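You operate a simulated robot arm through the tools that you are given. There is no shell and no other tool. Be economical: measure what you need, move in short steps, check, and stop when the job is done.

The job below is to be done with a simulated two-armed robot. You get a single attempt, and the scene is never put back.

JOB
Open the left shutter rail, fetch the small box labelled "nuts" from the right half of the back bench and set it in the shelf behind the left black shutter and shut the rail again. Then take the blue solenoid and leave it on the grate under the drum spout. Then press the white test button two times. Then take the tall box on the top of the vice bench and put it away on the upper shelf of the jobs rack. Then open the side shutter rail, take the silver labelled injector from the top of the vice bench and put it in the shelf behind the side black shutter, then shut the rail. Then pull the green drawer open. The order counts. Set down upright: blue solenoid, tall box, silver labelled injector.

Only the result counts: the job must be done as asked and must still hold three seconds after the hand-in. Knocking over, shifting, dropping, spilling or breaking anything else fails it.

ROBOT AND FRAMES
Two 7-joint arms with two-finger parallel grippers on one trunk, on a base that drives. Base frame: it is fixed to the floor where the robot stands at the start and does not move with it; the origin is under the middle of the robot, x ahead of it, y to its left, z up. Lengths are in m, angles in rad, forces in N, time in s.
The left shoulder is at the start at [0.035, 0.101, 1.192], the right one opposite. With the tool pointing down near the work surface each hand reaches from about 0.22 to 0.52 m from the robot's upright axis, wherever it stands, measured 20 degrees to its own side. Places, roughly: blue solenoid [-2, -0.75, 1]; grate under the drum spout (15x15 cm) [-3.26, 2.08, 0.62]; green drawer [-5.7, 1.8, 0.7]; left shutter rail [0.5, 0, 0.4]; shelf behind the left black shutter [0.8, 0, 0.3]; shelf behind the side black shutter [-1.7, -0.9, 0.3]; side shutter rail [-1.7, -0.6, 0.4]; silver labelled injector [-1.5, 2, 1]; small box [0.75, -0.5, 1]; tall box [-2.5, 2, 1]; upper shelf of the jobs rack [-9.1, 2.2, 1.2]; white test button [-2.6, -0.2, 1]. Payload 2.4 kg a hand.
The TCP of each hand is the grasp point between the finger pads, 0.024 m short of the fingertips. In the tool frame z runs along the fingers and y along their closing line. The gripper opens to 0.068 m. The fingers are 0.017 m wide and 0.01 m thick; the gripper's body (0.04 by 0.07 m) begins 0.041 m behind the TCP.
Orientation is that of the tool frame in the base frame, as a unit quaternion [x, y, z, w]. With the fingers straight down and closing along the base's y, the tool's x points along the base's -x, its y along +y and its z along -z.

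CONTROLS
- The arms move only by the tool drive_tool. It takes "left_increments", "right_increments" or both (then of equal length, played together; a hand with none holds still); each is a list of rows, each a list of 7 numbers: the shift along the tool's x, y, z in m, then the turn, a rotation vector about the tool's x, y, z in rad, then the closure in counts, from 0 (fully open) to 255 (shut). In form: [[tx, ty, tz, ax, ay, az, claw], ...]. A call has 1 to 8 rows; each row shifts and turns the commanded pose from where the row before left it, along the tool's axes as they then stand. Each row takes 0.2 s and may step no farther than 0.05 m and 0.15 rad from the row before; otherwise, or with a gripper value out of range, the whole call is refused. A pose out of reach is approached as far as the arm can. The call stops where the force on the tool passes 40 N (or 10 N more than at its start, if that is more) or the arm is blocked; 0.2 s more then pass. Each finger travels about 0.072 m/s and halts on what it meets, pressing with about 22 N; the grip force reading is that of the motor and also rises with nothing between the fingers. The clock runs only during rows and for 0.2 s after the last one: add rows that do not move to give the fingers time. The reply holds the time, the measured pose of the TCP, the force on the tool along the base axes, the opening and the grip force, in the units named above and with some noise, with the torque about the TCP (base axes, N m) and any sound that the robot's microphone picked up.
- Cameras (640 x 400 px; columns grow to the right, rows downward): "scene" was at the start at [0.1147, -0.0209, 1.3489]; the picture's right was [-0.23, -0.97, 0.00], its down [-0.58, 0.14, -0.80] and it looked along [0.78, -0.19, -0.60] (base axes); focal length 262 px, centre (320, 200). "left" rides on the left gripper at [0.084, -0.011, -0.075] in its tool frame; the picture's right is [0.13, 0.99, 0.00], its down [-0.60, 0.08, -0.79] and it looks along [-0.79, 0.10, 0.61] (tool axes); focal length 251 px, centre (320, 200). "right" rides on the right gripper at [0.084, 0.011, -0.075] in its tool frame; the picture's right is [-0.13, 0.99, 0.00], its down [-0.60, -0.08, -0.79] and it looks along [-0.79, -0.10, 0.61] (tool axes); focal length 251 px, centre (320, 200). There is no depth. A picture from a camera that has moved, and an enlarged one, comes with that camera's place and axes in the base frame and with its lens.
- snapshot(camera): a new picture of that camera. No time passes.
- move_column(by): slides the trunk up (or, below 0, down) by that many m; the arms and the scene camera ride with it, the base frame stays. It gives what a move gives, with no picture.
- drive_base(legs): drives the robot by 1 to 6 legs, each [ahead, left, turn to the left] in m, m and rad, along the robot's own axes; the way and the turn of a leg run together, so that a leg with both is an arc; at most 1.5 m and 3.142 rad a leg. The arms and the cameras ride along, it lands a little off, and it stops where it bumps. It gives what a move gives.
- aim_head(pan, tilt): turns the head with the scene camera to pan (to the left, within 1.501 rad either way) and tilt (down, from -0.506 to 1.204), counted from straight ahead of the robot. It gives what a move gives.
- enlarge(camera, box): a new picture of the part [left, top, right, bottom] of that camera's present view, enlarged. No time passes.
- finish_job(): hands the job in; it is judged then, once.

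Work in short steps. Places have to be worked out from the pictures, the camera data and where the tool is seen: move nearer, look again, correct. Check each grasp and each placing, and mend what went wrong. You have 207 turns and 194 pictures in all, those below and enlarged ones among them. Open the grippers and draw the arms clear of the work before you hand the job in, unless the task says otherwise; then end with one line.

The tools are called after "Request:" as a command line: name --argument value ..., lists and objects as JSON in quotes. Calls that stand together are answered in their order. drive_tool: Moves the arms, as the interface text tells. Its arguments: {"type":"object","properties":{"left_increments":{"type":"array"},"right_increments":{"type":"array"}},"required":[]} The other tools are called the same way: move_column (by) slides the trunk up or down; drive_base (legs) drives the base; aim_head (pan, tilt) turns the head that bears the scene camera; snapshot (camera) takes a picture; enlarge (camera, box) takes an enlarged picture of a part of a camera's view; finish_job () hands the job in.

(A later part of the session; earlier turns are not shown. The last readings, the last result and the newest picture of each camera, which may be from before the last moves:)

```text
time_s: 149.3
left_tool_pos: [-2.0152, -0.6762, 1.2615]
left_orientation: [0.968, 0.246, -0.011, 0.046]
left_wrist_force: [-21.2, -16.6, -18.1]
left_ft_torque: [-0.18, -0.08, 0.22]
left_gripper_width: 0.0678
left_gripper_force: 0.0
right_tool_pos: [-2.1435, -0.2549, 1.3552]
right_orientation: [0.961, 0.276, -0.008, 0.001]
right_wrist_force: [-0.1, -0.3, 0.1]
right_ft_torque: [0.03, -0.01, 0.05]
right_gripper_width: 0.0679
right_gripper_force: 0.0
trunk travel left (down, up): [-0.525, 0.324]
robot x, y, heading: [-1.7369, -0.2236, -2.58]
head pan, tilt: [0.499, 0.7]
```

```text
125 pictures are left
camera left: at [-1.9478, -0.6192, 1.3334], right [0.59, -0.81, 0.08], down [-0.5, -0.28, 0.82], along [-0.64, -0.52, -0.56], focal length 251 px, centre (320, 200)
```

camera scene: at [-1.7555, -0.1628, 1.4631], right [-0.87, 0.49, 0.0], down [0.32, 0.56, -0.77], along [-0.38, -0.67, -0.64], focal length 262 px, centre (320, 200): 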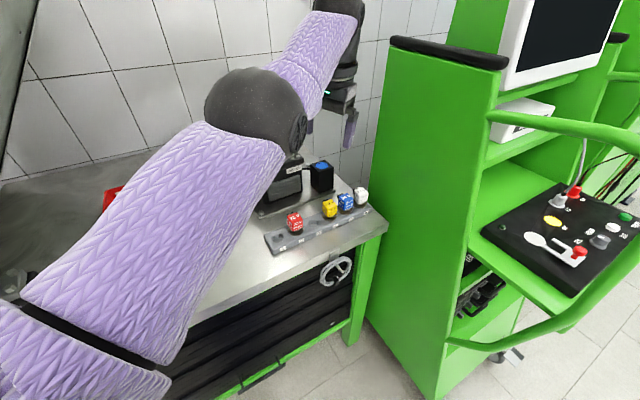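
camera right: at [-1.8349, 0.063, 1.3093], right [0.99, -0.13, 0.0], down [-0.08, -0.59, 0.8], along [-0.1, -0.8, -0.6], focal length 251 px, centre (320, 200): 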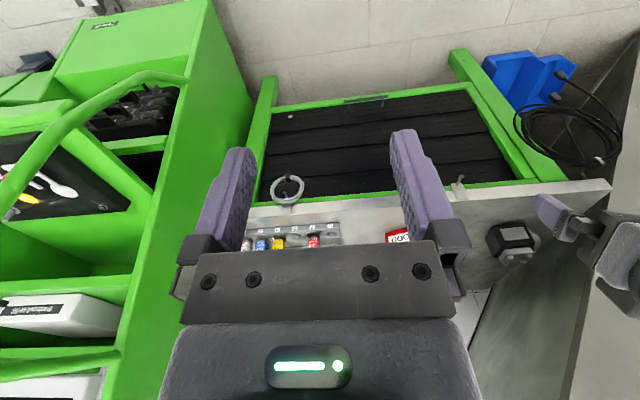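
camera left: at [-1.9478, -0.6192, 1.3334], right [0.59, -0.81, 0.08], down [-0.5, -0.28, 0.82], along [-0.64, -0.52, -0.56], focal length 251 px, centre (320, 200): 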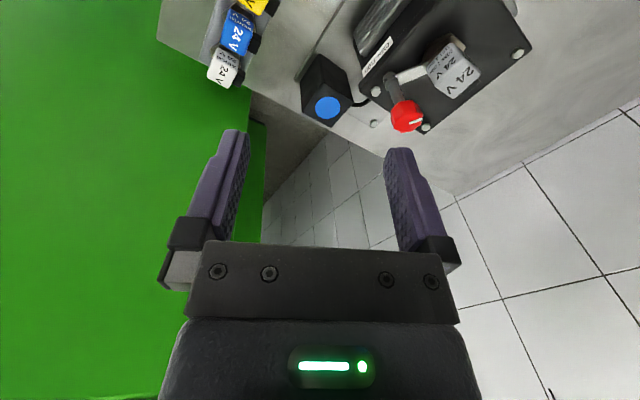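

The gripper rubs its own forearm when held high; lowering frees it. I move toward above the cube while lowering.

Request:
drive_tool --left_increments '[[0, 0, 0.03, 0, 0, 0, 0], [0, 0, 0.03, 0, 0, 0, 0], [-0.0167, -0.019, 0.02, 0, 0, 0, 0], [-0.0167, -0.019, 0.02, 0, 0, 0, 0], [-0.0167, -0.019, 0, 0, 0, 0, 0], [-0.0167, -0.019, 0, 0, 0, 0, 0]]'

Request:
snapshot --camera "left"

Request:
snapshot --camera "scene"

```text
time_s: 149.6
left_tool_pos: [-2.0175, -0.6765, 1.2523]
left_orientation: [0.968, 0.243, -0.017, 0.051]
left_wrist_force: [-9.8, -8.6, -10.9]
left_ft_torque: [-0.22, 0.18, 0.05]
left_gripper_width: 0.0679
left_gripper_force: 0.0
right_tool_pos: [-2.1434, -0.2549, 1.3558]
right_orientation: [0.961, 0.277, -0.008, 0.001]
right_wrist_force: [0.9, -0.3, 0.6]
right_ft_torque: [0.01, 0.0, 0.0]
right_gripper_width: 0.068
right_gripper_force: 0.1
trunk travel left (down, up): [-0.525, 0.324]
robot x, y, heading: [-1.735, -0.2234, -2.581]
head pan, tilt: [0.499, 0.7]
stopped in row 1 (left hand): the force on the tool passed its limit at 64 N (the readings are from after the stop); the commanded pose is now the measured one
```

```text
124 pictures are left
camera left: at [-1.9484, -0.6203, 1.3232], right [0.58, -0.81, 0.08], down [-0.49, -0.27, 0.83], along [-0.65, -0.52, -0.55], focal length 251 px, centre (320, 200)
```

left: 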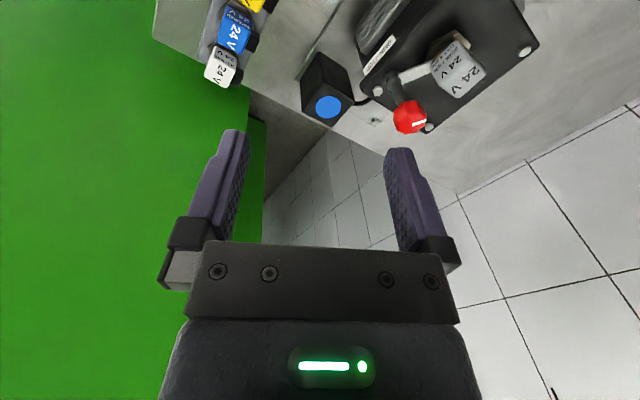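

```text
123 pictures are left
camera scene: at [-1.7948, -0.3071, 1.463], right [-0.87, 0.49, 0.0], down [0.32, 0.56, -0.76], along [-0.37, -0.67, -0.64], focal length 262 px, centre (320, 200)
```

scene: 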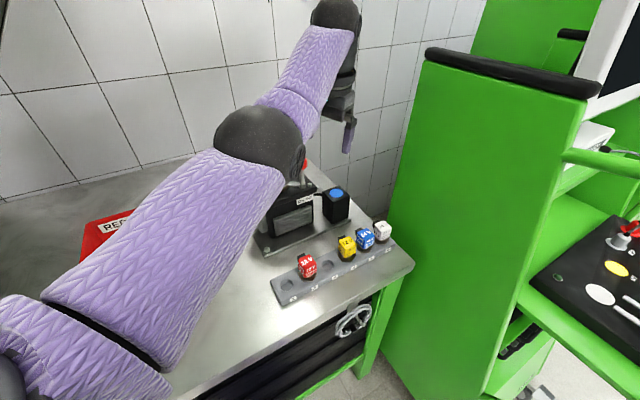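

Self-contact again; I pitch the tip outward slightly and move it outward, away from the forearm.

Request:
drive_tool --left_increments '[[0, 0, 0, 0, -0.12, 0, 0], [-0.02, 0, 0, 0, -0.12, 0, 0], [-0.03, 0, 0.02, 0, 0, 0, 0], [-0.02, -0.02, 0.03, 0, 0, 0, 0], [0, -0.02, 0.03, 0, 0, 0, 0], [0, -0.02, 0.03, 0, 0, 0, 0]]'

```text
time_s: 151.0
left_tool_pos: [-2.0937, -0.6629, 1.1631]
left_orientation: [0.96, 0.236, -0.132, 0.078]
left_wrist_force: [0.1, 0.2, 0.2]
left_ft_torque: [-0.01, 0.03, 0.01]
left_gripper_width: 0.0678
left_gripper_force: 0.0
left hand out of reach, approached as far as the arm can: row 1, 3, 4, 5, 6
right_tool_pos: [-2.1443, -0.2546, 1.3548]
right_orientation: [0.961, 0.276, -0.008, 0.001]
right_wrist_force: [-0.1, -0.3, -0.1]
right_ft_torque: [-0.01, 0.0, 0.01]
right_gripper_width: 0.0681
right_gripper_force: 0.0
trunk travel left (down, up): [-0.525, 0.324]
robot x, y, heading: [-1.7354, -0.2247, -2.582]
head pan, tilt: [0.499, 0.7]
```

Free now. I correct yaw/roll and lower gradually.

Request:
drive_tool --left_increments '[[0, 0, 0.02, 0.04, 0, 0.12, 0], [0, 0, 0.02, 0.04, 0, 0.12, 0], [0, 0, 0.02, 0.04, 0.03, 0.12, 0], [0, 0, 0.02, 0.04, 0.06, 0.12, 0], [0, 0, 0, 0, 0.08, 0, 0], [0, 0, 0, 0, 0.08, 0, 0]]'

Request:
snapshot --camera "left"

```text
time_s: 152.4
left_tool_pos: [-2.0539, -0.6412, 1.0905]
left_orientation: [1.0, -0.006, -0.002, 0.028]
left_wrist_force: [-0.2, 0.3, -0.3]
left_ft_torque: [0.03, 0.01, 0.0]
left_gripper_width: 0.0679
left_gripper_force: 0.0
left hand out of reach, approached as far as the arm can: row 1, 2, 3, 4, 5, 6
right_tool_pos: [-2.1437, -0.2555, 1.3556]
right_orientation: [0.961, 0.276, -0.008, 0.001]
right_wrist_force: [-0.7, 0.5, -0.3]
right_ft_torque: [0.02, 0.03, -0.02]
right_gripper_width: 0.0682
right_gripper_force: 0.0
trunk travel left (down, up): [-0.525, 0.324]
robot x, y, heading: [-1.7366, -0.2266, -2.582]
head pan, tilt: [0.499, 0.7]
```

```text
122 pictures are left
camera left: at [-1.9695, -0.6283, 1.1659], right [0.12, -0.99, 0.06], down [-0.6, -0.03, 0.8], along [-0.79, -0.13, -0.6], focal length 251 px, centre (320, 200)
```

left: 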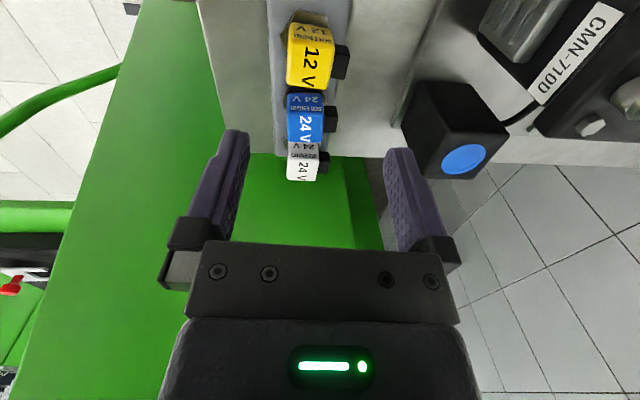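

Orientation is right. The blue cube's top is at about (-2.107, -0.642), with a black plug on its back side. I move above it and down to z≈1.01 for a check.

Request:
drive_tool --left_increments '[[-0.02, 0.002, 0, 0.05, 0, 0, 0], [-0.02, 0.003, 0, 0, 0, 0, 0], [-0.013, 0.002, 0.02, 0, 0, 0, 0], [0, 0, 0.03, 0, 0, 0, 0], [0, 0, 0.025, 0, 0, 0, 0], [0, 0, 0, 0, 0, 0, 0]]'

Request:
snapshot --camera "left"

Request:
enlarge --camera "scene" --box '[240, 130, 440, 255]'

```text
time_s: 153.8
left_tool_pos: [-2.0505, -0.6134, 1.026]
left_orientation: [1.0, -0.006, -0.002, 0.004]
left_wrist_force: [0.0, 0.6, -0.9]
left_ft_torque: [0.02, 0.01, -0.01]
left_gripper_width: 0.0682
left_gripper_force: 0.0
left hand out of reach, approached as far as the arm can: row 1, 2, 3, 4, 5
right_tool_pos: [-2.1448, -0.2548, 1.3564]
right_orientation: [0.961, 0.276, -0.008, 0.001]
right_wrist_force: [0.2, -0.4, -1.2]
right_ft_torque: [0.0, -0.01, -0.03]
right_gripper_width: 0.0681
right_gripper_force: 0.1
trunk travel left (down, up): [-0.525, 0.324]
robot x, y, heading: [-1.7364, -0.2236, -2.58]
head pan, tilt: [0.499, 0.7]
```

```text
121 pictures are left
camera left: at [-1.966, -0.6042, 1.1013], right [0.12, -0.99, 0.01], down [-0.6, -0.07, 0.8], along [-0.79, -0.1, -0.6], focal length 251 px, centre (320, 200)
```

left: 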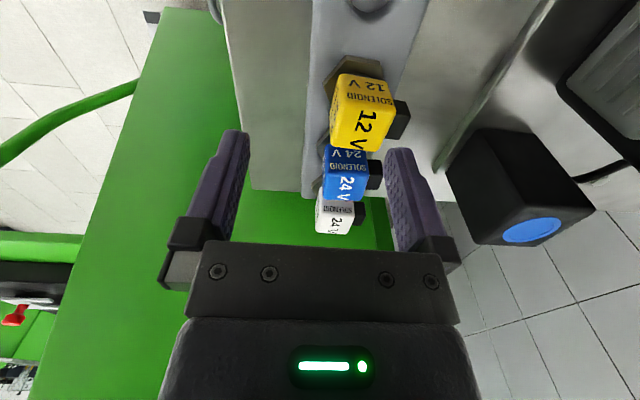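

```text
3.20 times, centred on (340, 192) of scene
camera zoom: at [-1.7948, -0.3068, 1.463], right [-0.87, 0.49, 0.0], down [0.32, 0.56, -0.76], along [-0.37, -0.67, -0.64], focal length 838 px, centre (256, 224)
```

zoom: 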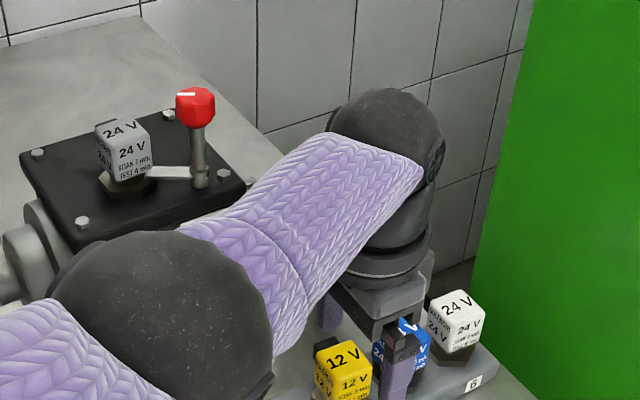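

The arm is at its limit in x; I use the base to bring the hand over the cube (6–7 cm ahead).

Request:
drive_base --legs '[[0.069, 0, 0]]'

Request:
snapshot --camera "left"

```text
time_s: 154.8
left_tool_pos: [-2.1096, -0.6516, 1.0257]
left_orientation: [1.0, -0.007, -0.003, 0.002]
left_wrist_force: [0.1, -0.5, -1.3]
left_ft_torque: [0.03, 0.04, 0.03]
left_gripper_width: 0.0679
left_gripper_force: 0.0
right_tool_pos: [-2.2037, -0.2916, 1.3551]
right_orientation: [0.961, 0.275, -0.007, 0.001]
right_wrist_force: [0.0, -1.3, -0.3]
right_ft_torque: [0.01, 0.0, 0.03]
right_gripper_width: 0.068
right_gripper_force: 0.0
trunk travel left (down, up): [-0.525, 0.324]
robot x, y, heading: [-1.7959, -0.2597, -2.581]
head pan, tilt: [0.499, 0.7]
```

```text
119 pictures are left
camera left: at [-2.0255, -0.6414, 1.101], right [0.12, -0.99, 0.01], down [-0.6, -0.07, 0.8], along [-0.79, -0.1, -0.6], focal length 251 px, centre (320, 200)
```

left: 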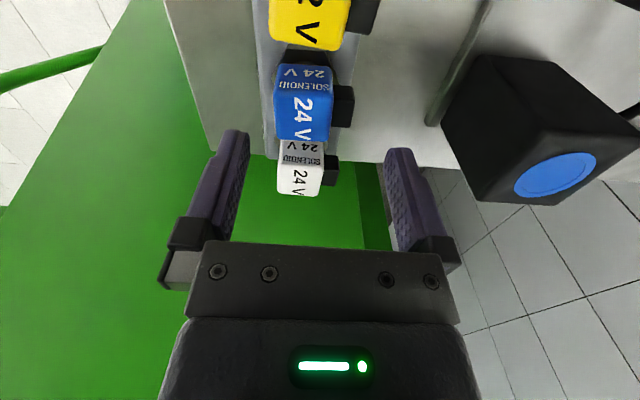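

Cube centre triangulates to (-2.103, -0.642), top z≈0.983. I lower to TCP z≈0.966 and close.

Request:
drive_tool --left_increments '[[0.006, 0, 0.02, 0, 0, 0, 0], [0, 0, 0.02, 0, 0, 0, 0], [0, 0, 0.018, 0, 0, 0, 0], [0, 0, 0, 0, 0, 0, 0]]'

Request:
snapshot --camera "left"

```text
time_s: 155.8
left_tool_pos: [-2.0918, -0.6451, 0.9716]
left_orientation: [1.0, -0.007, -0.002, 0.004]
left_wrist_force: [0.4, -0.5, -0.7]
left_ft_torque: [0.0, 0.02, 0.01]
left_gripper_width: 0.0679
left_gripper_force: 0.0
left hand out of reach, approached as far as the arm can: row 2, 3
right_tool_pos: [-2.2014, -0.2917, 1.3551]
right_orientation: [0.961, 0.275, -0.008, 0.001]
right_wrist_force: [-0.2, -0.4, -0.7]
right_ft_torque: [0.01, 0.02, 0.02]
right_gripper_width: 0.0682
right_gripper_force: 0.1
trunk travel left (down, up): [-0.525, 0.324]
robot x, y, heading: [-1.7965, -0.2587, -2.583]
head pan, tilt: [0.499, 0.7]
```

```text
118 pictures are left
camera left: at [-2.0086, -0.6341, 1.0479], right [0.12, -0.99, 0.01], down [-0.6, -0.07, 0.8], along [-0.79, -0.1, -0.6], focal length 251 px, centre (320, 200)
```

left: 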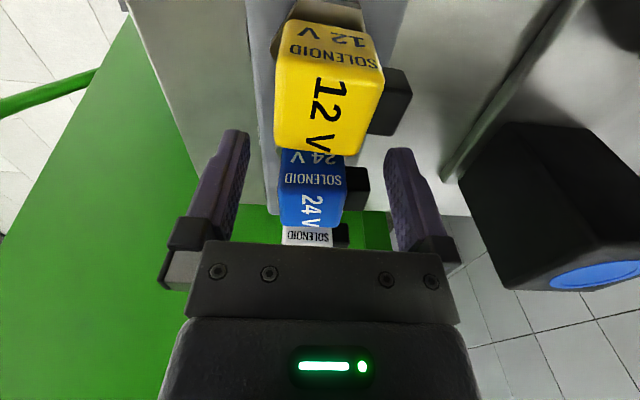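

Off by ~1 cm in x; small base nudge to centre.

Request:
drive_base --legs '[[0.0095, -0.006, 0]]'

Request:
snapshot --camera "left"

```text
time_s: 156.6
left_tool_pos: [-2.1045, -0.644, 0.9727]
left_orientation: [1.0, -0.007, -0.003, 0.004]
left_wrist_force: [0.2, 0.7, 0.1]
left_ft_torque: [0.03, 0.01, 0.0]
left_gripper_width: 0.068
left_gripper_force: 0.0
right_tool_pos: [-2.2146, -0.2914, 1.355]
right_orientation: [0.961, 0.276, -0.009, 0.002]
right_wrist_force: [0.2, 0.2, -0.2]
right_ft_torque: [0.04, -0.01, 0.05]
right_gripper_width: 0.0681
right_gripper_force: 0.1
trunk travel left (down, up): [-0.525, 0.324]
robot x, y, heading: [-1.8049, -0.2593, -2.583]
head pan, tilt: [0.499, 0.7]
```

```text
117 pictures are left
camera left: at [-2.0204, -0.6339, 1.0479], right [0.12, -0.99, 0.01], down [-0.6, -0.07, 0.8], along [-0.79, -0.1, -0.6], focal length 251 px, centre (320, 200)
```

left: 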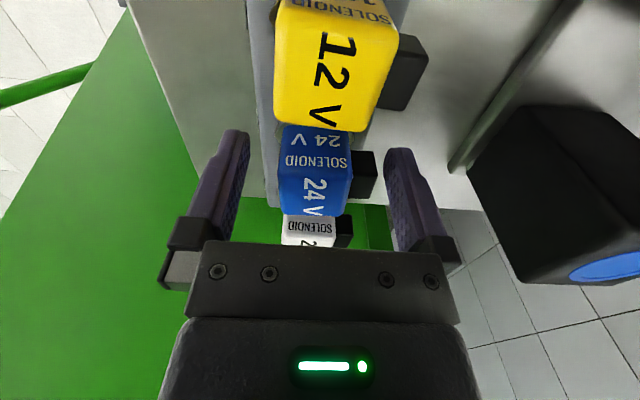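

Centred. Lower 5 mm by the trunk and close.

Request:
move_column --by -0.006

Request:
drive_tool --left_increments '[[0, 0, 0, 0, 0, 0, 255], [0, 0, 0, 0, 0, 0, 255], [0, 0, 0, 0, 0, 0, 255], [0, 0, 0, 0, 0, 0, 255]]'

Request:
snapshot --camera "left"

```text
time_s: 157.1
left_tool_pos: [-2.1036, -0.6441, 0.9659]
left_orientation: [1.0, -0.006, -0.003, 0.003]
left_wrist_force: [0.0, 0.6, 0.3]
left_ft_torque: [0.01, -0.01, 0.02]
left_gripper_width: 0.0679
left_gripper_force: 0.0
right_tool_pos: [-2.2133, -0.2908, 1.3496]
right_orientation: [0.961, 0.275, -0.008, 0.002]
right_wrist_force: [-0.7, -0.6, -0.1]
right_ft_torque: [0.01, 0.0, -0.01]
right_gripper_width: 0.0678
right_gripper_force: 0.0
trunk travel left (down, up): [-0.519, 0.33]
robot x, y, heading: [-1.8071, -0.2589, -2.581]
head pan, tilt: [0.499, 0.7]
```

```text
time_s: 158.1
left_tool_pos: [-2.1035, -0.6448, 0.9656]
left_orientation: [1.0, -0.006, -0.003, 0.003]
left_wrist_force: [-0.9, -13.8, 9.8]
left_ft_torque: [-0.32, 0.15, 0.23]
left_gripper_width: 0.0483
left_gripper_force: 21.4
right_tool_pos: [-2.2124, -0.2929, 1.3507]
right_orientation: [0.961, 0.275, -0.007, 0.0]
right_wrist_force: [0.0, -0.1, -0.4]
right_ft_torque: [-0.02, 0.01, 0.03]
right_gripper_width: 0.068
right_gripper_force: 0.0
trunk travel left (down, up): [-0.519, 0.33]
robot x, y, heading: [-1.8106, -0.2591, -2.586]
head pan, tilt: [0.499, 0.7]
```

```text
116 pictures are left
camera left: at [-2.0195, -0.6355, 1.0421], right [0.12, -0.99, 0.01], down [-0.6, -0.07, 0.8], along [-0.79, -0.1, -0.6], focal length 251 px, centre (320, 200)
```

left: 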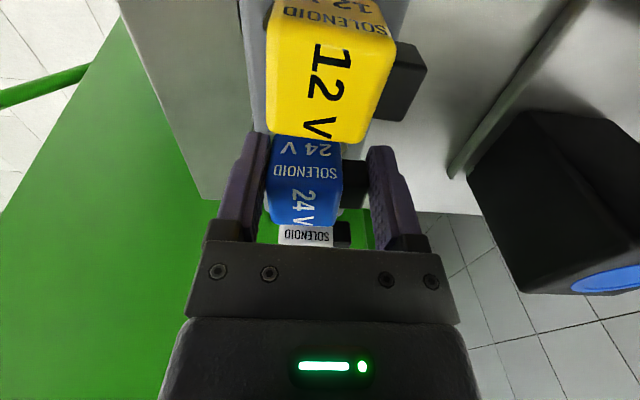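

Held at 0.0483. Lift straight up by the trunk.

Request:
move_column --by 0.06

Request:
snapshot --camera "left"

```text
time_s: 159.1
left_tool_pos: [-2.1039, -0.6439, 1.0276]
left_orientation: [1.0, -0.006, -0.003, 0.004]
left_wrist_force: [1.1, -0.2, -2.5]
left_ft_torque: [0.0, -0.04, 0.0]
left_gripper_width: 0.048
left_gripper_force: 22.2
right_tool_pos: [-2.2132, -0.291, 1.4092]
right_orientation: [0.961, 0.275, -0.008, 0.001]
right_wrist_force: [0.2, 0.0, 0.2]
right_ft_torque: [0.03, -0.04, 0.02]
right_gripper_width: 0.068
right_gripper_force: 0.0
trunk travel left (down, up): [-0.579, 0.27]
robot x, y, heading: [-1.8058, -0.2605, -2.586]
head pan, tilt: [0.499, 0.7]
```

```text
115 pictures are left
camera left: at [-2.019, -0.6333, 1.1035], right [0.12, -0.99, 0.01], down [-0.6, -0.06, 0.8], along [-0.79, -0.1, -0.6], focal length 251 px, centre (320, 200)
```

left: 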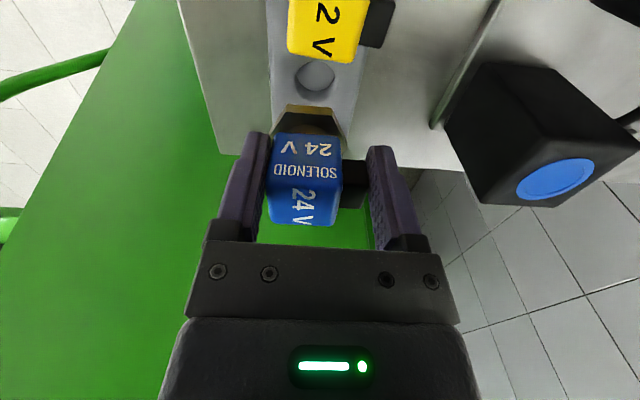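

Solenoid out of its hole. Raise more and back away in +y.

Request:
move_column --by 0.1

Request:
drive_base --legs '[[-0.213, -0.339, 0], [-0.16, -0.25, 0]]'

Request:
aim_head --pan -0.9 --tilt 0.4

Request:
snapshot --camera "scene"

Request:
snapshot --camera "left"

```text
time_s: 160.4
left_tool_pos: [-2.1019, -0.6437, 1.1301]
left_orientation: [1.0, -0.006, -0.007, 0.005]
left_wrist_force: [-0.9, -0.8, -2.2]
left_ft_torque: [0.06, -0.03, 0.0]
left_gripper_width: 0.0478
left_gripper_force: 21.8
right_tool_pos: [-2.2128, -0.2923, 1.5106]
right_orientation: [0.961, 0.276, -0.008, 0.001]
right_wrist_force: [0.4, 0.7, 0.0]
right_ft_torque: [0.03, -0.02, -0.02]
right_gripper_width: 0.068
right_gripper_force: 0.0
trunk travel left (down, up): [-0.679, 0.17]
robot x, y, heading: [-1.807, -0.2569, -2.581]
head pan, tilt: [0.499, 0.7]
```

```text
time_s: 164.6
left_tool_pos: [-2.104, 0.0602, 1.1307]
left_orientation: [1.0, -0.007, -0.006, 0.005]
left_wrist_force: [0.4, 0.0, -2.2]
left_ft_torque: [-0.02, 0.0, 0.01]
left_gripper_width: 0.0478
left_gripper_force: 21.9
right_tool_pos: [-2.2143, 0.412, 1.5093]
right_orientation: [0.961, 0.276, -0.008, 0.002]
right_wrist_force: [-0.5, 0.2, 0.0]
right_ft_torque: [-0.02, 0.0, 0.0]
right_gripper_width: 0.068
right_gripper_force: 0.1
trunk travel left (down, up): [-0.679, 0.17]
robot x, y, heading: [-1.8087, 0.445, -2.583]
head pan, tilt: [0.499, 0.7]
```

```text
time_s: 166.1
left_tool_pos: [-2.1034, 0.0587, 1.1295]
left_orientation: [1.0, -0.006, -0.006, 0.006]
left_wrist_force: [-0.1, 0.3, -2.3]
left_ft_torque: [0.0, 0.0, 0.0]
left_gripper_width: 0.0477
left_gripper_force: 22.3
right_tool_pos: [-2.2148, 0.4108, 1.509]
right_orientation: [0.961, 0.276, -0.008, 0.001]
right_wrist_force: [0.5, -0.7, -0.1]
right_ft_torque: [-0.01, 0.0, 0.01]
right_gripper_width: 0.0682
right_gripper_force: 0.1
trunk travel left (down, up): [-0.679, 0.17]
robot x, y, heading: [-1.8102, 0.4425, -2.583]
head pan, tilt: [-0.901, 0.4]
```

```text
114 pictures are left
camera scene: at [-1.9054, 0.4674, 1.644], right [0.33, 0.94, 0.0], down [0.37, -0.13, -0.92], along [-0.87, 0.31, -0.39], focal length 262 px, centre (320, 200)
```

scene: 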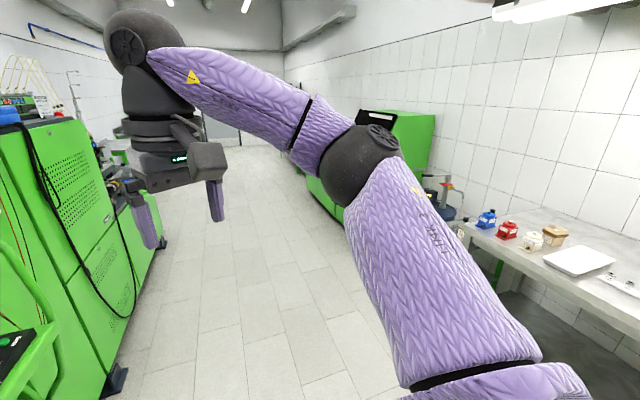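

```text
113 pictures are left
camera left: at [-2.0189, 0.0697, 1.2057], right [0.12, -0.99, 0.01], down [-0.6, -0.06, 0.8], along [-0.8, -0.1, -0.6], focal length 251 px, centre (320, 200)
```

left: 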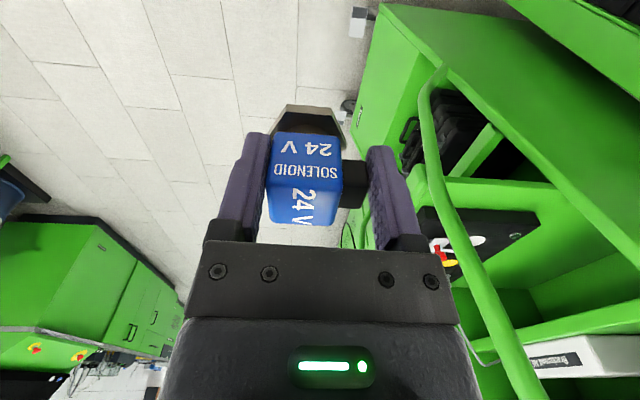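

Carrying the solenoid safely. I move off +y, turn right to face the vice-bench wall (+y), and head toward the drum.

Request:
drive_base --legs '[[-0.133, -0.212, 0], [0, 0, -2.13], [0, 1.0, 0]]'

Request:
aim_head --pan 0.3 --tilt 0.5

Request:
snapshot --camera "scene"

```text
time_s: 177.7
left_tool_pos: [-2.9658, 1.1315, 1.1306]
left_orientation: [-0.483, 0.876, 0.007, 0.004]
left_wrist_force: [0.3, -0.1, -1.7]
left_ft_torque: [0.0, -0.03, -0.01]
left_gripper_width: 0.0473
left_gripper_force: 22.0
right_tool_pos: [-2.608, 1.0428, 1.5092]
right_orientation: [0.71, -0.704, -0.005, -0.007]
right_wrist_force: [-0.2, 0.3, -0.8]
right_ft_torque: [0.03, 0.02, 0.0]
right_gripper_width: 0.0681
right_gripper_force: 0.1
trunk travel left (down, up): [-0.679, 0.17]
robot x, y, heading: [-2.7933, 0.6823, 1.577]
head pan, tilt: [-0.901, 0.4]
```

```text
time_s: 179.1
left_tool_pos: [-2.9654, 1.1319, 1.1305]
left_orientation: [-0.482, 0.876, 0.008, 0.003]
left_wrist_force: [-0.5, -0.5, -2.7]
left_ft_torque: [-0.05, 0.01, 0.01]
left_gripper_width: 0.0475
left_gripper_force: 22.1
right_tool_pos: [-2.6081, 1.0423, 1.5089]
right_orientation: [0.71, -0.704, -0.005, -0.006]
right_wrist_force: [-0.4, -0.8, -0.2]
right_ft_torque: [0.0, 0.0, 0.05]
right_gripper_width: 0.0678
right_gripper_force: 0.1
trunk travel left (down, up): [-0.679, 0.17]
robot x, y, heading: [-2.7912, 0.6804, 1.579]
head pan, tilt: [0.3, 0.499]
```

```text
112 pictures are left
camera scene: at [-2.8223, 0.7768, 1.6349], right [0.95, 0.3, 0.0], down [0.15, -0.46, -0.88], along [-0.27, 0.84, -0.48], focal length 262 px, centre (320, 200)
```

scene: 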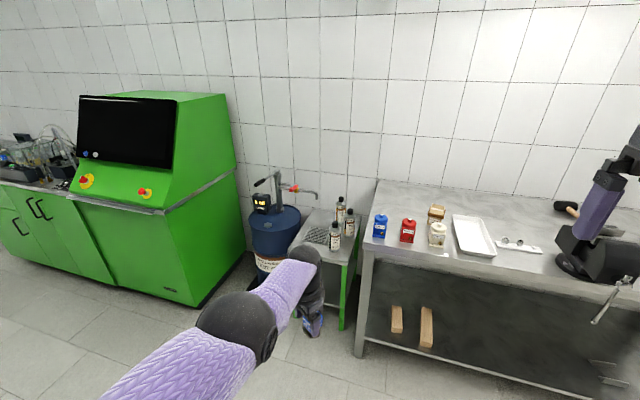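

I see the drum with its spout over a small table with a grate and bottles beside. I retract the right hand (clear of the bench items) and close in.

Request:
drive_tool --right_increments '[[0, 0, -0.04, 0, 0, 0, 0], [0.03, 0, -0.03, 0, 0, 0, 0], [0.04, 0, -0.02, 0, 0, 0, 0], [0.03, 0, 0, 0, 0, 0, 0]]'

Request:
drive_base --legs '[[0.6, 0.3, 0]]'

Request:
aim_head --pan 0.1 --tilt 0.8

Request:
snapshot --camera "scene"

Request:
snapshot --camera "left"

```text
time_s: 180.1
left_tool_pos: [-2.9657, 1.1304, 1.1306]
left_orientation: [-0.483, 0.876, 0.008, 0.002]
left_wrist_force: [0.0, 0.3, -2.1]
left_ft_torque: [-0.03, 0.05, 0.0]
left_gripper_width: 0.0474
left_gripper_force: 21.8
right_tool_pos: [-2.6067, 0.9394, 1.5973]
right_orientation: [0.71, -0.704, -0.005, -0.006]
right_wrist_force: [-0.4, -0.1, -0.1]
right_ft_torque: [0.01, 0.02, 0.03]
right_gripper_width: 0.0679
right_gripper_force: 0.0
trunk travel left (down, up): [-0.679, 0.17]
robot x, y, heading: [-2.7928, 0.6785, 1.579]
head pan, tilt: [0.3, 0.499]
```

```text
time_s: 183.8
left_tool_pos: [-3.2656, 1.7212, 1.1309]
left_orientation: [-0.479, 0.878, 0.008, 0.003]
left_wrist_force: [0.2, 0.5, -1.4]
left_ft_torque: [-0.01, -0.02, -0.02]
left_gripper_width: 0.0474
left_gripper_force: 22.5
right_tool_pos: [-2.9101, 1.526, 1.5974]
right_orientation: [0.707, -0.707, -0.005, -0.006]
right_wrist_force: [0.0, 0.1, 0.3]
right_ft_torque: [-0.02, 0.02, -0.01]
right_gripper_width: 0.0681
right_gripper_force: 0.1
trunk travel left (down, up): [-0.679, 0.17]
robot x, y, heading: [-3.0932, 1.2691, 1.57]
head pan, tilt: [0.3, 0.499]
```

```text
time_s: 184.6
left_tool_pos: [-3.2656, 1.7213, 1.1305]
left_orientation: [-0.478, 0.878, 0.008, 0.003]
left_wrist_force: [0.4, 0.2, -2.5]
left_ft_torque: [-0.03, 0.04, 0.0]
left_gripper_width: 0.0474
left_gripper_force: 21.5
right_tool_pos: [-2.9095, 1.5259, 1.5969]
right_orientation: [0.707, -0.707, -0.005, -0.006]
right_wrist_force: [0.4, -0.5, -0.4]
right_ft_torque: [-0.01, -0.02, 0.01]
right_gripper_width: 0.0683
right_gripper_force: 0.0
trunk travel left (down, up): [-0.679, 0.17]
robot x, y, heading: [-3.0985, 1.2611, 1.571]
head pan, tilt: [0.099, 0.799]
```

```text
111 pictures are left
camera scene: at [-3.1063, 1.3579, 1.609], right [0.99, 0.1, 0.0], down [0.07, -0.71, -0.7], along [-0.07, 0.69, -0.72], focal length 262 px, centre (320, 200)
```

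scene: 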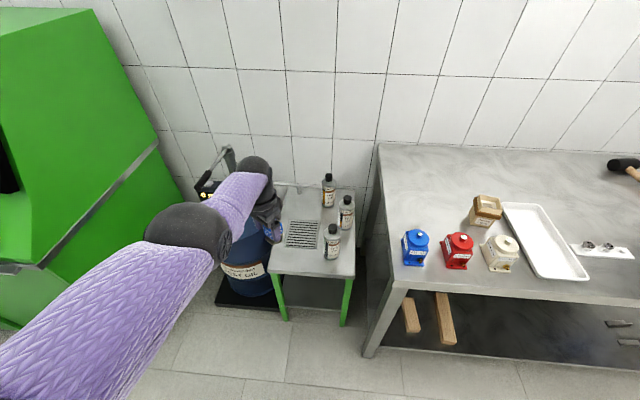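

```text
110 pictures are left
camera left: at [-3.3019, 1.6426, 1.2057], right [-0.9, 0.43, 0.01], down [0.26, 0.54, 0.8], along [0.34, 0.73, -0.6], focal length 251 px, centre (320, 200)
```

left: 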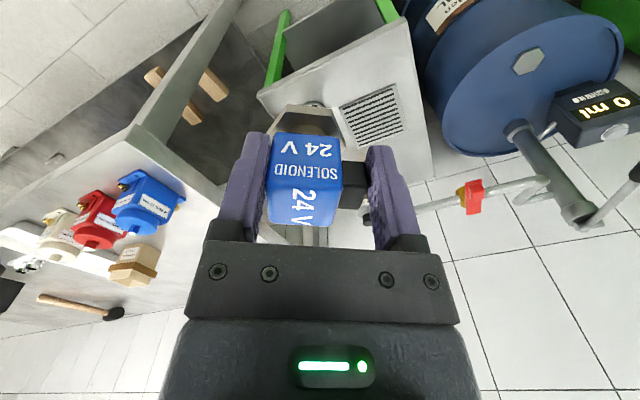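

Grate centre ≈ (-3.26, 2.075, 0.62). I look closer at the spout to judge hand clearance.

Request:
enlarge --camera "scene" --box '[190, 130, 380, 280]'

Request:
enlarge --camera "left" --box '[300, 50, 640, 262]'

```text
2.67 times, centred on (285, 205) of scene
camera zoom: at [-3.1063, 1.3579, 1.609], right [0.99, 0.1, 0.0], down [0.07, -0.71, -0.7], along [-0.07, 0.69, -0.72], focal length 698 px, centre (413, 187)
```

zoom: 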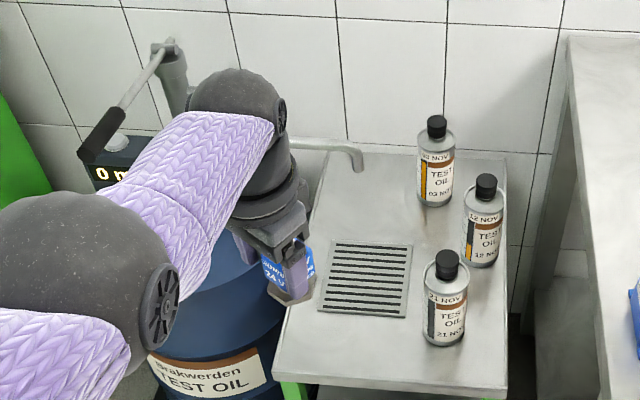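

```text
1.88 times, centred on (470, 156) of left
camera zoom: at [-3.3019, 1.6426, 1.2057], right [-0.9, 0.43, 0.01], down [0.26, 0.54, 0.8], along [0.34, 0.73, -0.6], focal length 473 px, centre (38, 283)
```

zoom: 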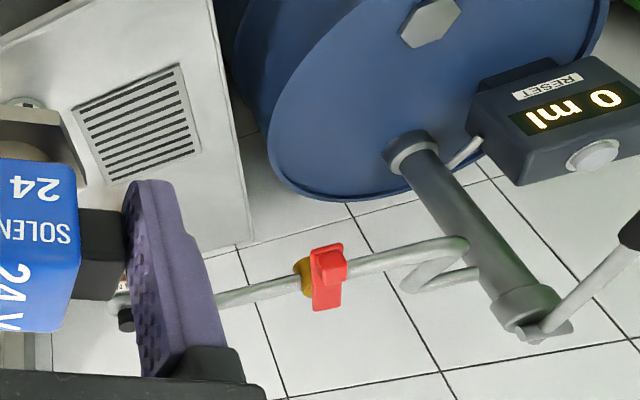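

The hand top (wrist ball) is only ~0.22 m above the TCP, so it should fit under the spout (~0.95). I lower the trunk 0.28 here and recheck.

Request:
move_column --by -0.28

Request:
snapshot --camera "left"

Request:
snapshot --camera "scene"

```text
time_s: 187.4
left_tool_pos: [-3.266, 1.7198, 0.8498]
left_orientation: [-0.479, 0.878, 0.008, 0.003]
left_wrist_force: [0.2, 0.0, -2.0]
left_ft_torque: [0.02, 0.03, -0.01]
left_gripper_width: 0.0473
left_gripper_force: 22.2
right_tool_pos: [-2.9089, 1.5258, 1.3172]
right_orientation: [-0.707, 0.708, 0.005, 0.007]
right_wrist_force: [-0.5, -0.1, 0.6]
right_ft_torque: [-0.03, 0.0, -0.01]
right_gripper_width: 0.0683
right_gripper_force: 0.0
trunk travel left (down, up): [-0.399, 0.45]
robot x, y, heading: [-3.0978, 1.2667, 1.572]
head pan, tilt: [0.099, 0.799]
```

```text
107 pictures are left
camera left: at [-3.3018, 1.6424, 0.9258], right [-0.9, 0.43, 0.01], down [0.26, 0.54, 0.8], along [0.34, 0.73, -0.6], focal length 251 px, centre (320, 200)
```

left: 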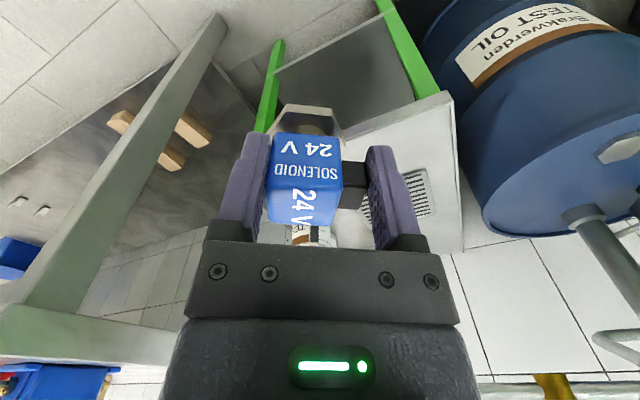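

```text
106 pictures are left
camera scene: at [-3.1063, 1.3778, 1.3282], right [0.99, 0.1, 0.0], down [0.07, -0.71, -0.7], along [-0.07, 0.69, -0.72], focal length 262 px, centre (320, 200)
```

scene: 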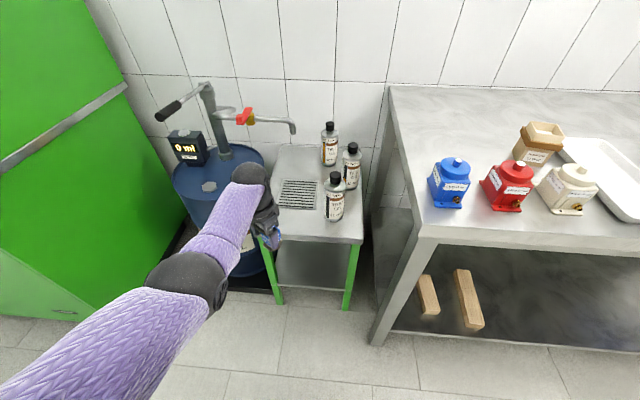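

Spout tip triangulates to (-3.256, 2.05, 0.92). So I go low first: trunk down 0.15 (TCP 0.70), then forward under the spout.

Request:
move_column --by -0.15

Request:
drive_base --legs '[[0.18, 0, 0]]'

Request:
snapshot --camera "scene"

Request:
snapshot --camera "left"

```text
time_s: 189.2
left_tool_pos: [-3.266, 1.721, 0.7007]
left_orientation: [-0.479, 0.878, 0.009, 0.002]
left_wrist_force: [-1.1, -0.7, -1.8]
left_ft_torque: [-0.02, 0.0, 0.01]
left_gripper_width: 0.0472
left_gripper_force: 22.3
right_tool_pos: [-2.9104, 1.5481, 1.1516]
right_orientation: [-0.707, 0.707, -0.016, -0.015]
right_wrist_force: [0.1, 0.7, -0.4]
right_ft_torque: [-0.03, 0.01, -0.03]
right_gripper_width: 0.0681
right_gripper_force: 0.0
trunk travel left (down, up): [-0.249, 0.6]
robot x, y, heading: [-3.099, 1.2667, 1.571]
head pan, tilt: [0.099, 0.799]
```

```text
time_s: 190.6
left_tool_pos: [-3.2717, 1.8916, 0.7008]
left_orientation: [-0.484, 0.875, 0.007, 0.003]
left_wrist_force: [-0.2, 0.3, -1.8]
left_ft_torque: [-0.02, 0.04, 0.02]
left_gripper_width: 0.0474
left_gripper_force: 21.8
right_tool_pos: [-2.9131, 1.7245, 1.1528]
right_orientation: [0.711, -0.703, 0.016, 0.015]
right_wrist_force: [0.1, -0.6, -0.2]
right_ft_torque: [-0.05, 0.03, -0.02]
right_gripper_width: 0.0679
right_gripper_force: 0.1
trunk travel left (down, up): [-0.249, 0.6]
robot x, y, heading: [-3.0988, 1.442, 1.582]
head pan, tilt: [0.099, 0.799]
```

```text
105 pictures are left
camera scene: at [-3.1087, 1.5795, 1.1764], right [0.99, 0.11, 0.0], down [0.08, -0.71, -0.7], along [-0.08, 0.69, -0.72], focal length 262 px, centre (320, 200)
```

scene: 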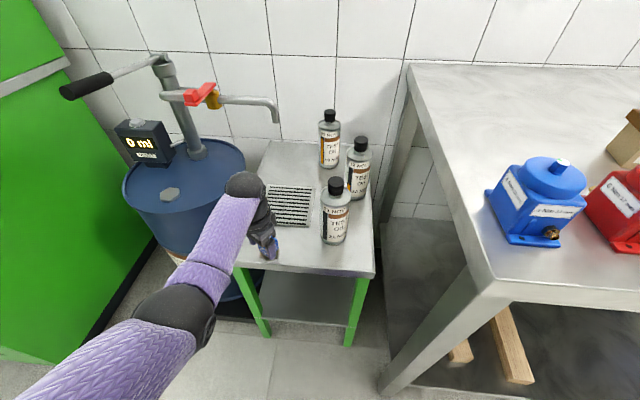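

```text
104 pictures are left
camera left: at [-3.3069, 1.8137, 0.7756], right [-0.91, 0.42, 0.01], down [0.26, 0.54, 0.8], along [0.33, 0.73, -0.6], focal length 251 px, centre (320, 200)
```

left: 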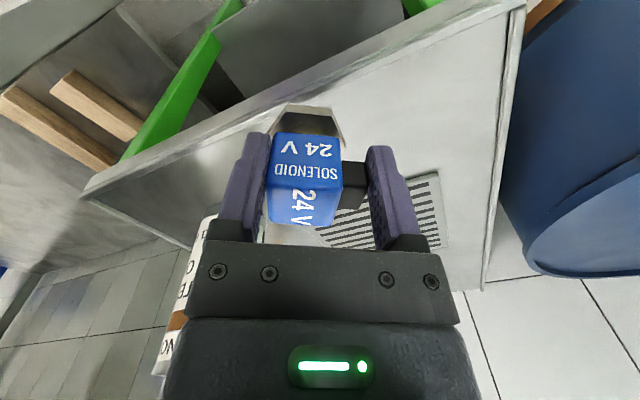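

I zoom on the solenoid from the scene camera to see its underside relative to the fingers.

Request:
enlarge --camera "scene" --box '[220, 190, 320, 280]'

```text
4.44 times, centred on (270, 235) of scene
camera zoom: at [-3.1087, 1.5795, 1.1764], right [0.99, 0.11, 0.0], down [0.08, -0.71, -0.7], along [-0.08, 0.69, -0.72], focal length 1163 px, centre (542, 44)
```

zoom: 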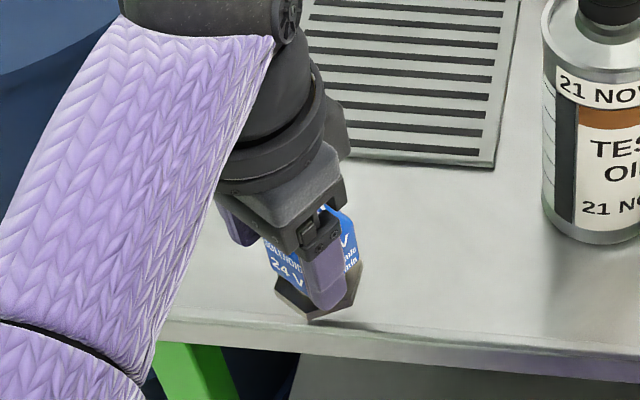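

The base is just below the fingertips (~3 cm under TCP). Trunk down 2 cm, then forward and right to the grate.

Request:
move_column --by -0.018

Request:
drive_base --legs '[[0.14, -0.03, 0]]'

Request:
snapshot --camera "scene"

Request:
snapshot --camera "left"

```text
time_s: 191.3
left_tool_pos: [-3.2704, 1.891, 0.6841]
left_orientation: [-0.484, 0.875, 0.009, 0.003]
left_wrist_force: [-1.6, 3.0, 15.0]
left_ft_torque: [0.07, -0.19, 0.02]
left_gripper_width: 0.047
left_gripper_force: 22.5
right_tool_pos: [-2.9135, 1.7265, 1.1314]
right_orientation: [0.71, -0.703, 0.017, 0.017]
right_wrist_force: [-0.7, 0.0, -0.1]
right_ft_torque: [0.01, -0.03, 0.02]
right_gripper_width: 0.0677
right_gripper_force: 0.1
trunk travel left (down, up): [-0.231, 0.618]
robot x, y, heading: [-3.0968, 1.4359, 1.583]
head pan, tilt: [0.099, 0.799]
```

```text
time_s: 192.6
left_tool_pos: [-3.2448, 2.0334, 0.6823]
left_orientation: [-0.485, 0.875, 0.009, 0.003]
left_wrist_force: [0.3, -1.0, -2.3]
left_ft_torque: [0.01, 0.02, -0.03]
left_gripper_width: 0.0476
left_gripper_force: 22.1
right_tool_pos: [-2.8876, 1.8694, 1.1311]
right_orientation: [0.712, -0.702, 0.017, 0.017]
right_wrist_force: [-0.2, -0.1, 0.3]
right_ft_torque: [-0.02, -0.01, 0.0]
right_gripper_width: 0.068
right_gripper_force: 0.1
trunk travel left (down, up): [-0.231, 0.618]
robot x, y, heading: [-3.0711, 1.5825, 1.583]
head pan, tilt: [0.099, 0.799]
```

```text
102 pictures are left
camera scene: at [-3.0814, 1.7259, 1.1581], right [0.99, 0.11, 0.0], down [0.08, -0.71, -0.7], along [-0.08, 0.69, -0.72], focal length 262 px, centre (320, 200)
```

scene: 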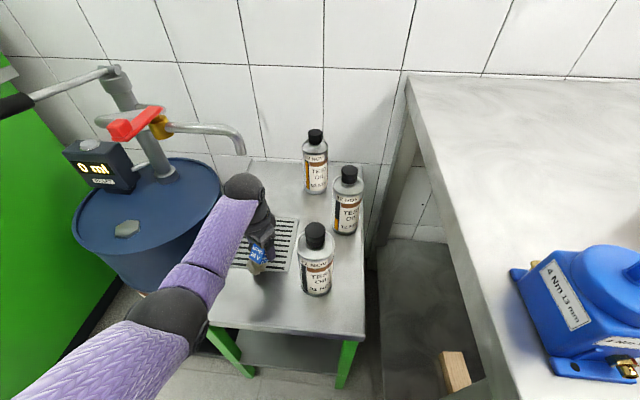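

```text
101 pictures are left
camera left: at [-3.2802, 1.9555, 0.7576], right [-0.91, 0.42, 0.01], down [0.26, 0.54, 0.8], along [0.33, 0.73, -0.6], focal length 251 px, centre (320, 200)
```

left: 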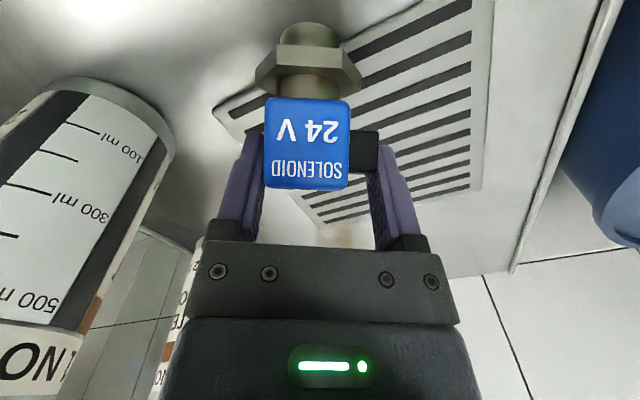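

The solenoid has a stub below the hex and it dragged on the table, tilting in the grip. I back out, raise a little, and will re-upright it by pitching the hand (which also helps under the spout).

Request:
drive_base --legs '[[-0.2, 0.03, 0]]'

Request:
move_column --by 0.08

Request:
snapshot --camera "left"

Request:
enlarge --camera "scene" --box '[200, 150, 340, 290]'

```text
time_s: 194.2
left_tool_pos: [-3.2695, 1.8373, 0.683]
left_orientation: [-0.481, 0.877, 0.009, 0.002]
left_wrist_force: [0.0, -0.1, -2.2]
left_ft_torque: [0.05, -0.02, -0.01]
left_gripper_width: 0.0477
left_gripper_force: 22.0
right_tool_pos: [-2.9126, 1.6706, 1.1318]
right_orientation: [0.708, -0.706, 0.017, 0.017]
right_wrist_force: [-0.3, -0.1, -0.8]
right_ft_torque: [0.03, -0.01, 0.01]
right_gripper_width: 0.0682
right_gripper_force: 0.0
trunk travel left (down, up): [-0.231, 0.618]
robot x, y, heading: [-3.0998, 1.3848, 1.575]
head pan, tilt: [0.099, 0.799]
```

```text
time_s: 195.4
left_tool_pos: [-3.2686, 1.8385, 0.7628]
left_orientation: [-0.481, 0.877, 0.009, 0.003]
left_wrist_force: [-0.4, -0.3, -2.2]
left_ft_torque: [0.01, 0.0, -0.01]
left_gripper_width: 0.0478
left_gripper_force: 21.7
right_tool_pos: [-2.9129, 1.6705, 1.2114]
right_orientation: [0.708, -0.706, 0.017, 0.017]
right_wrist_force: [-1.2, 0.9, -0.6]
right_ft_torque: [-0.01, -0.01, -0.01]
right_gripper_width: 0.0679
right_gripper_force: 0.0
trunk travel left (down, up): [-0.311, 0.538]
robot x, y, heading: [-3.0978, 1.385, 1.577]
head pan, tilt: [0.099, 0.799]
```

```text
100 pictures are left
camera left: at [-3.305, 1.7595, 0.8375], right [-0.91, 0.42, 0.01], down [0.26, 0.54, 0.8], along [0.33, 0.73, -0.6], focal length 251 px, centre (320, 200)
```

left: 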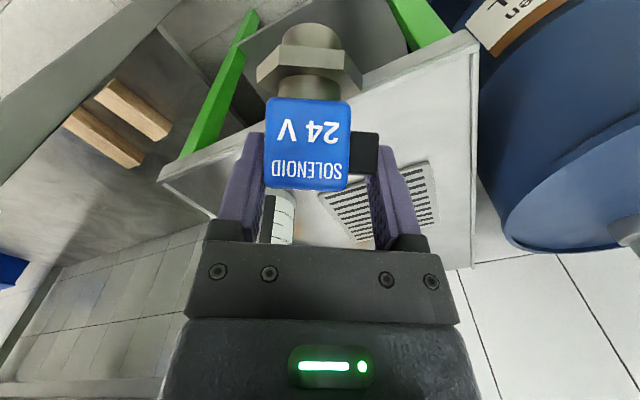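

```text
2.86 times, centred on (270, 220) of scene
camera zoom: at [-3.1081, 1.5104, 1.2392], right [0.99, 0.1, 0.0], down [0.07, -0.71, -0.7], along [-0.07, 0.69, -0.72], focal length 748 px, centre (463, 143)
```

zoom: 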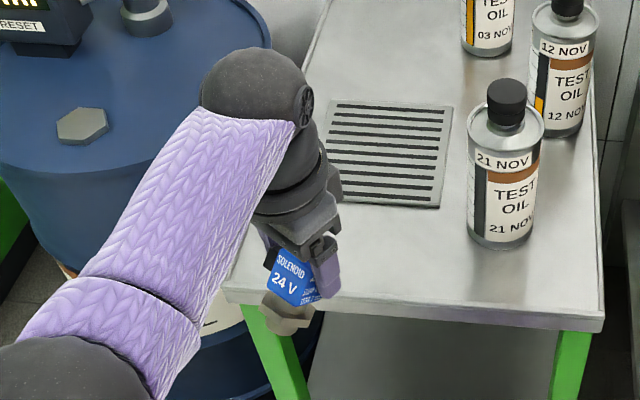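

The cube's rear face is seen face-on, so the tilt is ≈0.85 rad. I pitch the hand forward by 0.85 to bring the solenoid upright.

Request:
drive_tool --left_increments '[[0, 0, 0, 0, -0.142, 0, 255], [0, 0, 0, 0, -0.142, 0, 255], [0, 0, 0, 0, -0.142, 0, 255], [0, 0, 0, 0, -0.142, 0, 255], [0, 0, 0, 0, -0.142, 0, 255], [0, 0, 0, 0, -0.142, 0, 255]]'

Request:
snapshot --camera "left"

Request:
enlarge --camera "scene" --box '[200, 150, 340, 290]'

```text
time_s: 196.8
left_tool_pos: [-3.268, 1.8373, 0.7624]
left_orientation: [-0.434, 0.797, 0.206, 0.366]
left_wrist_force: [-0.7, 0.2, -2.5]
left_ft_torque: [0.0, 0.01, -0.01]
left_gripper_width: 0.0476
left_gripper_force: 22.3
right_tool_pos: [-2.9129, 1.6703, 1.2111]
right_orientation: [0.708, -0.706, 0.017, 0.018]
right_wrist_force: [-0.5, 0.3, -0.5]
right_ft_torque: [0.0, -0.03, 0.04]
right_gripper_width: 0.0681
right_gripper_force: 0.1
trunk travel left (down, up): [-0.311, 0.538]
robot x, y, heading: [-3.0992, 1.3802, 1.573]
head pan, tilt: [0.099, 0.799]
```

```text
98 pictures are left
camera left: at [-3.32, 1.737, 0.7482], right [-0.88, 0.46, -0.09], down [-0.17, -0.15, 0.97], along [0.44, 0.87, 0.21], focal length 251 px, centre (320, 200)
```

left: 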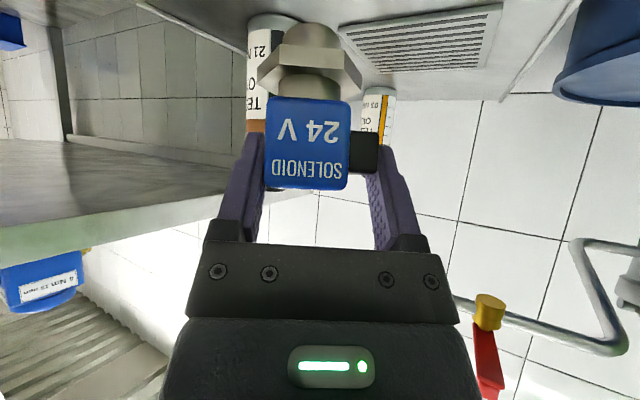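

```text
2.86 times, centred on (270, 220) of scene
camera zoom: at [-3.1082, 1.5102, 1.2393], right [0.99, 0.1, 0.0], down [0.07, -0.71, -0.7], along [-0.07, 0.69, -0.72], focal length 748 px, centre (463, 143)
```

zoom: 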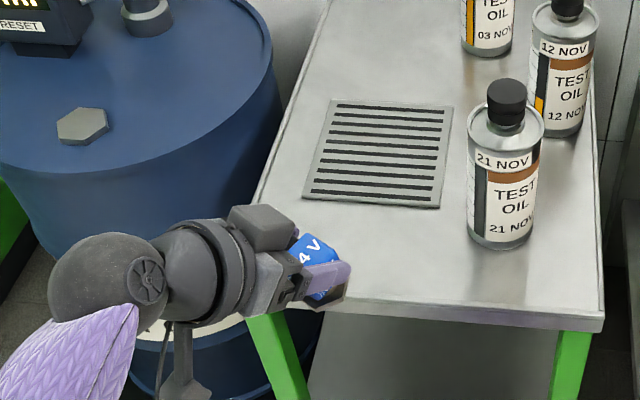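

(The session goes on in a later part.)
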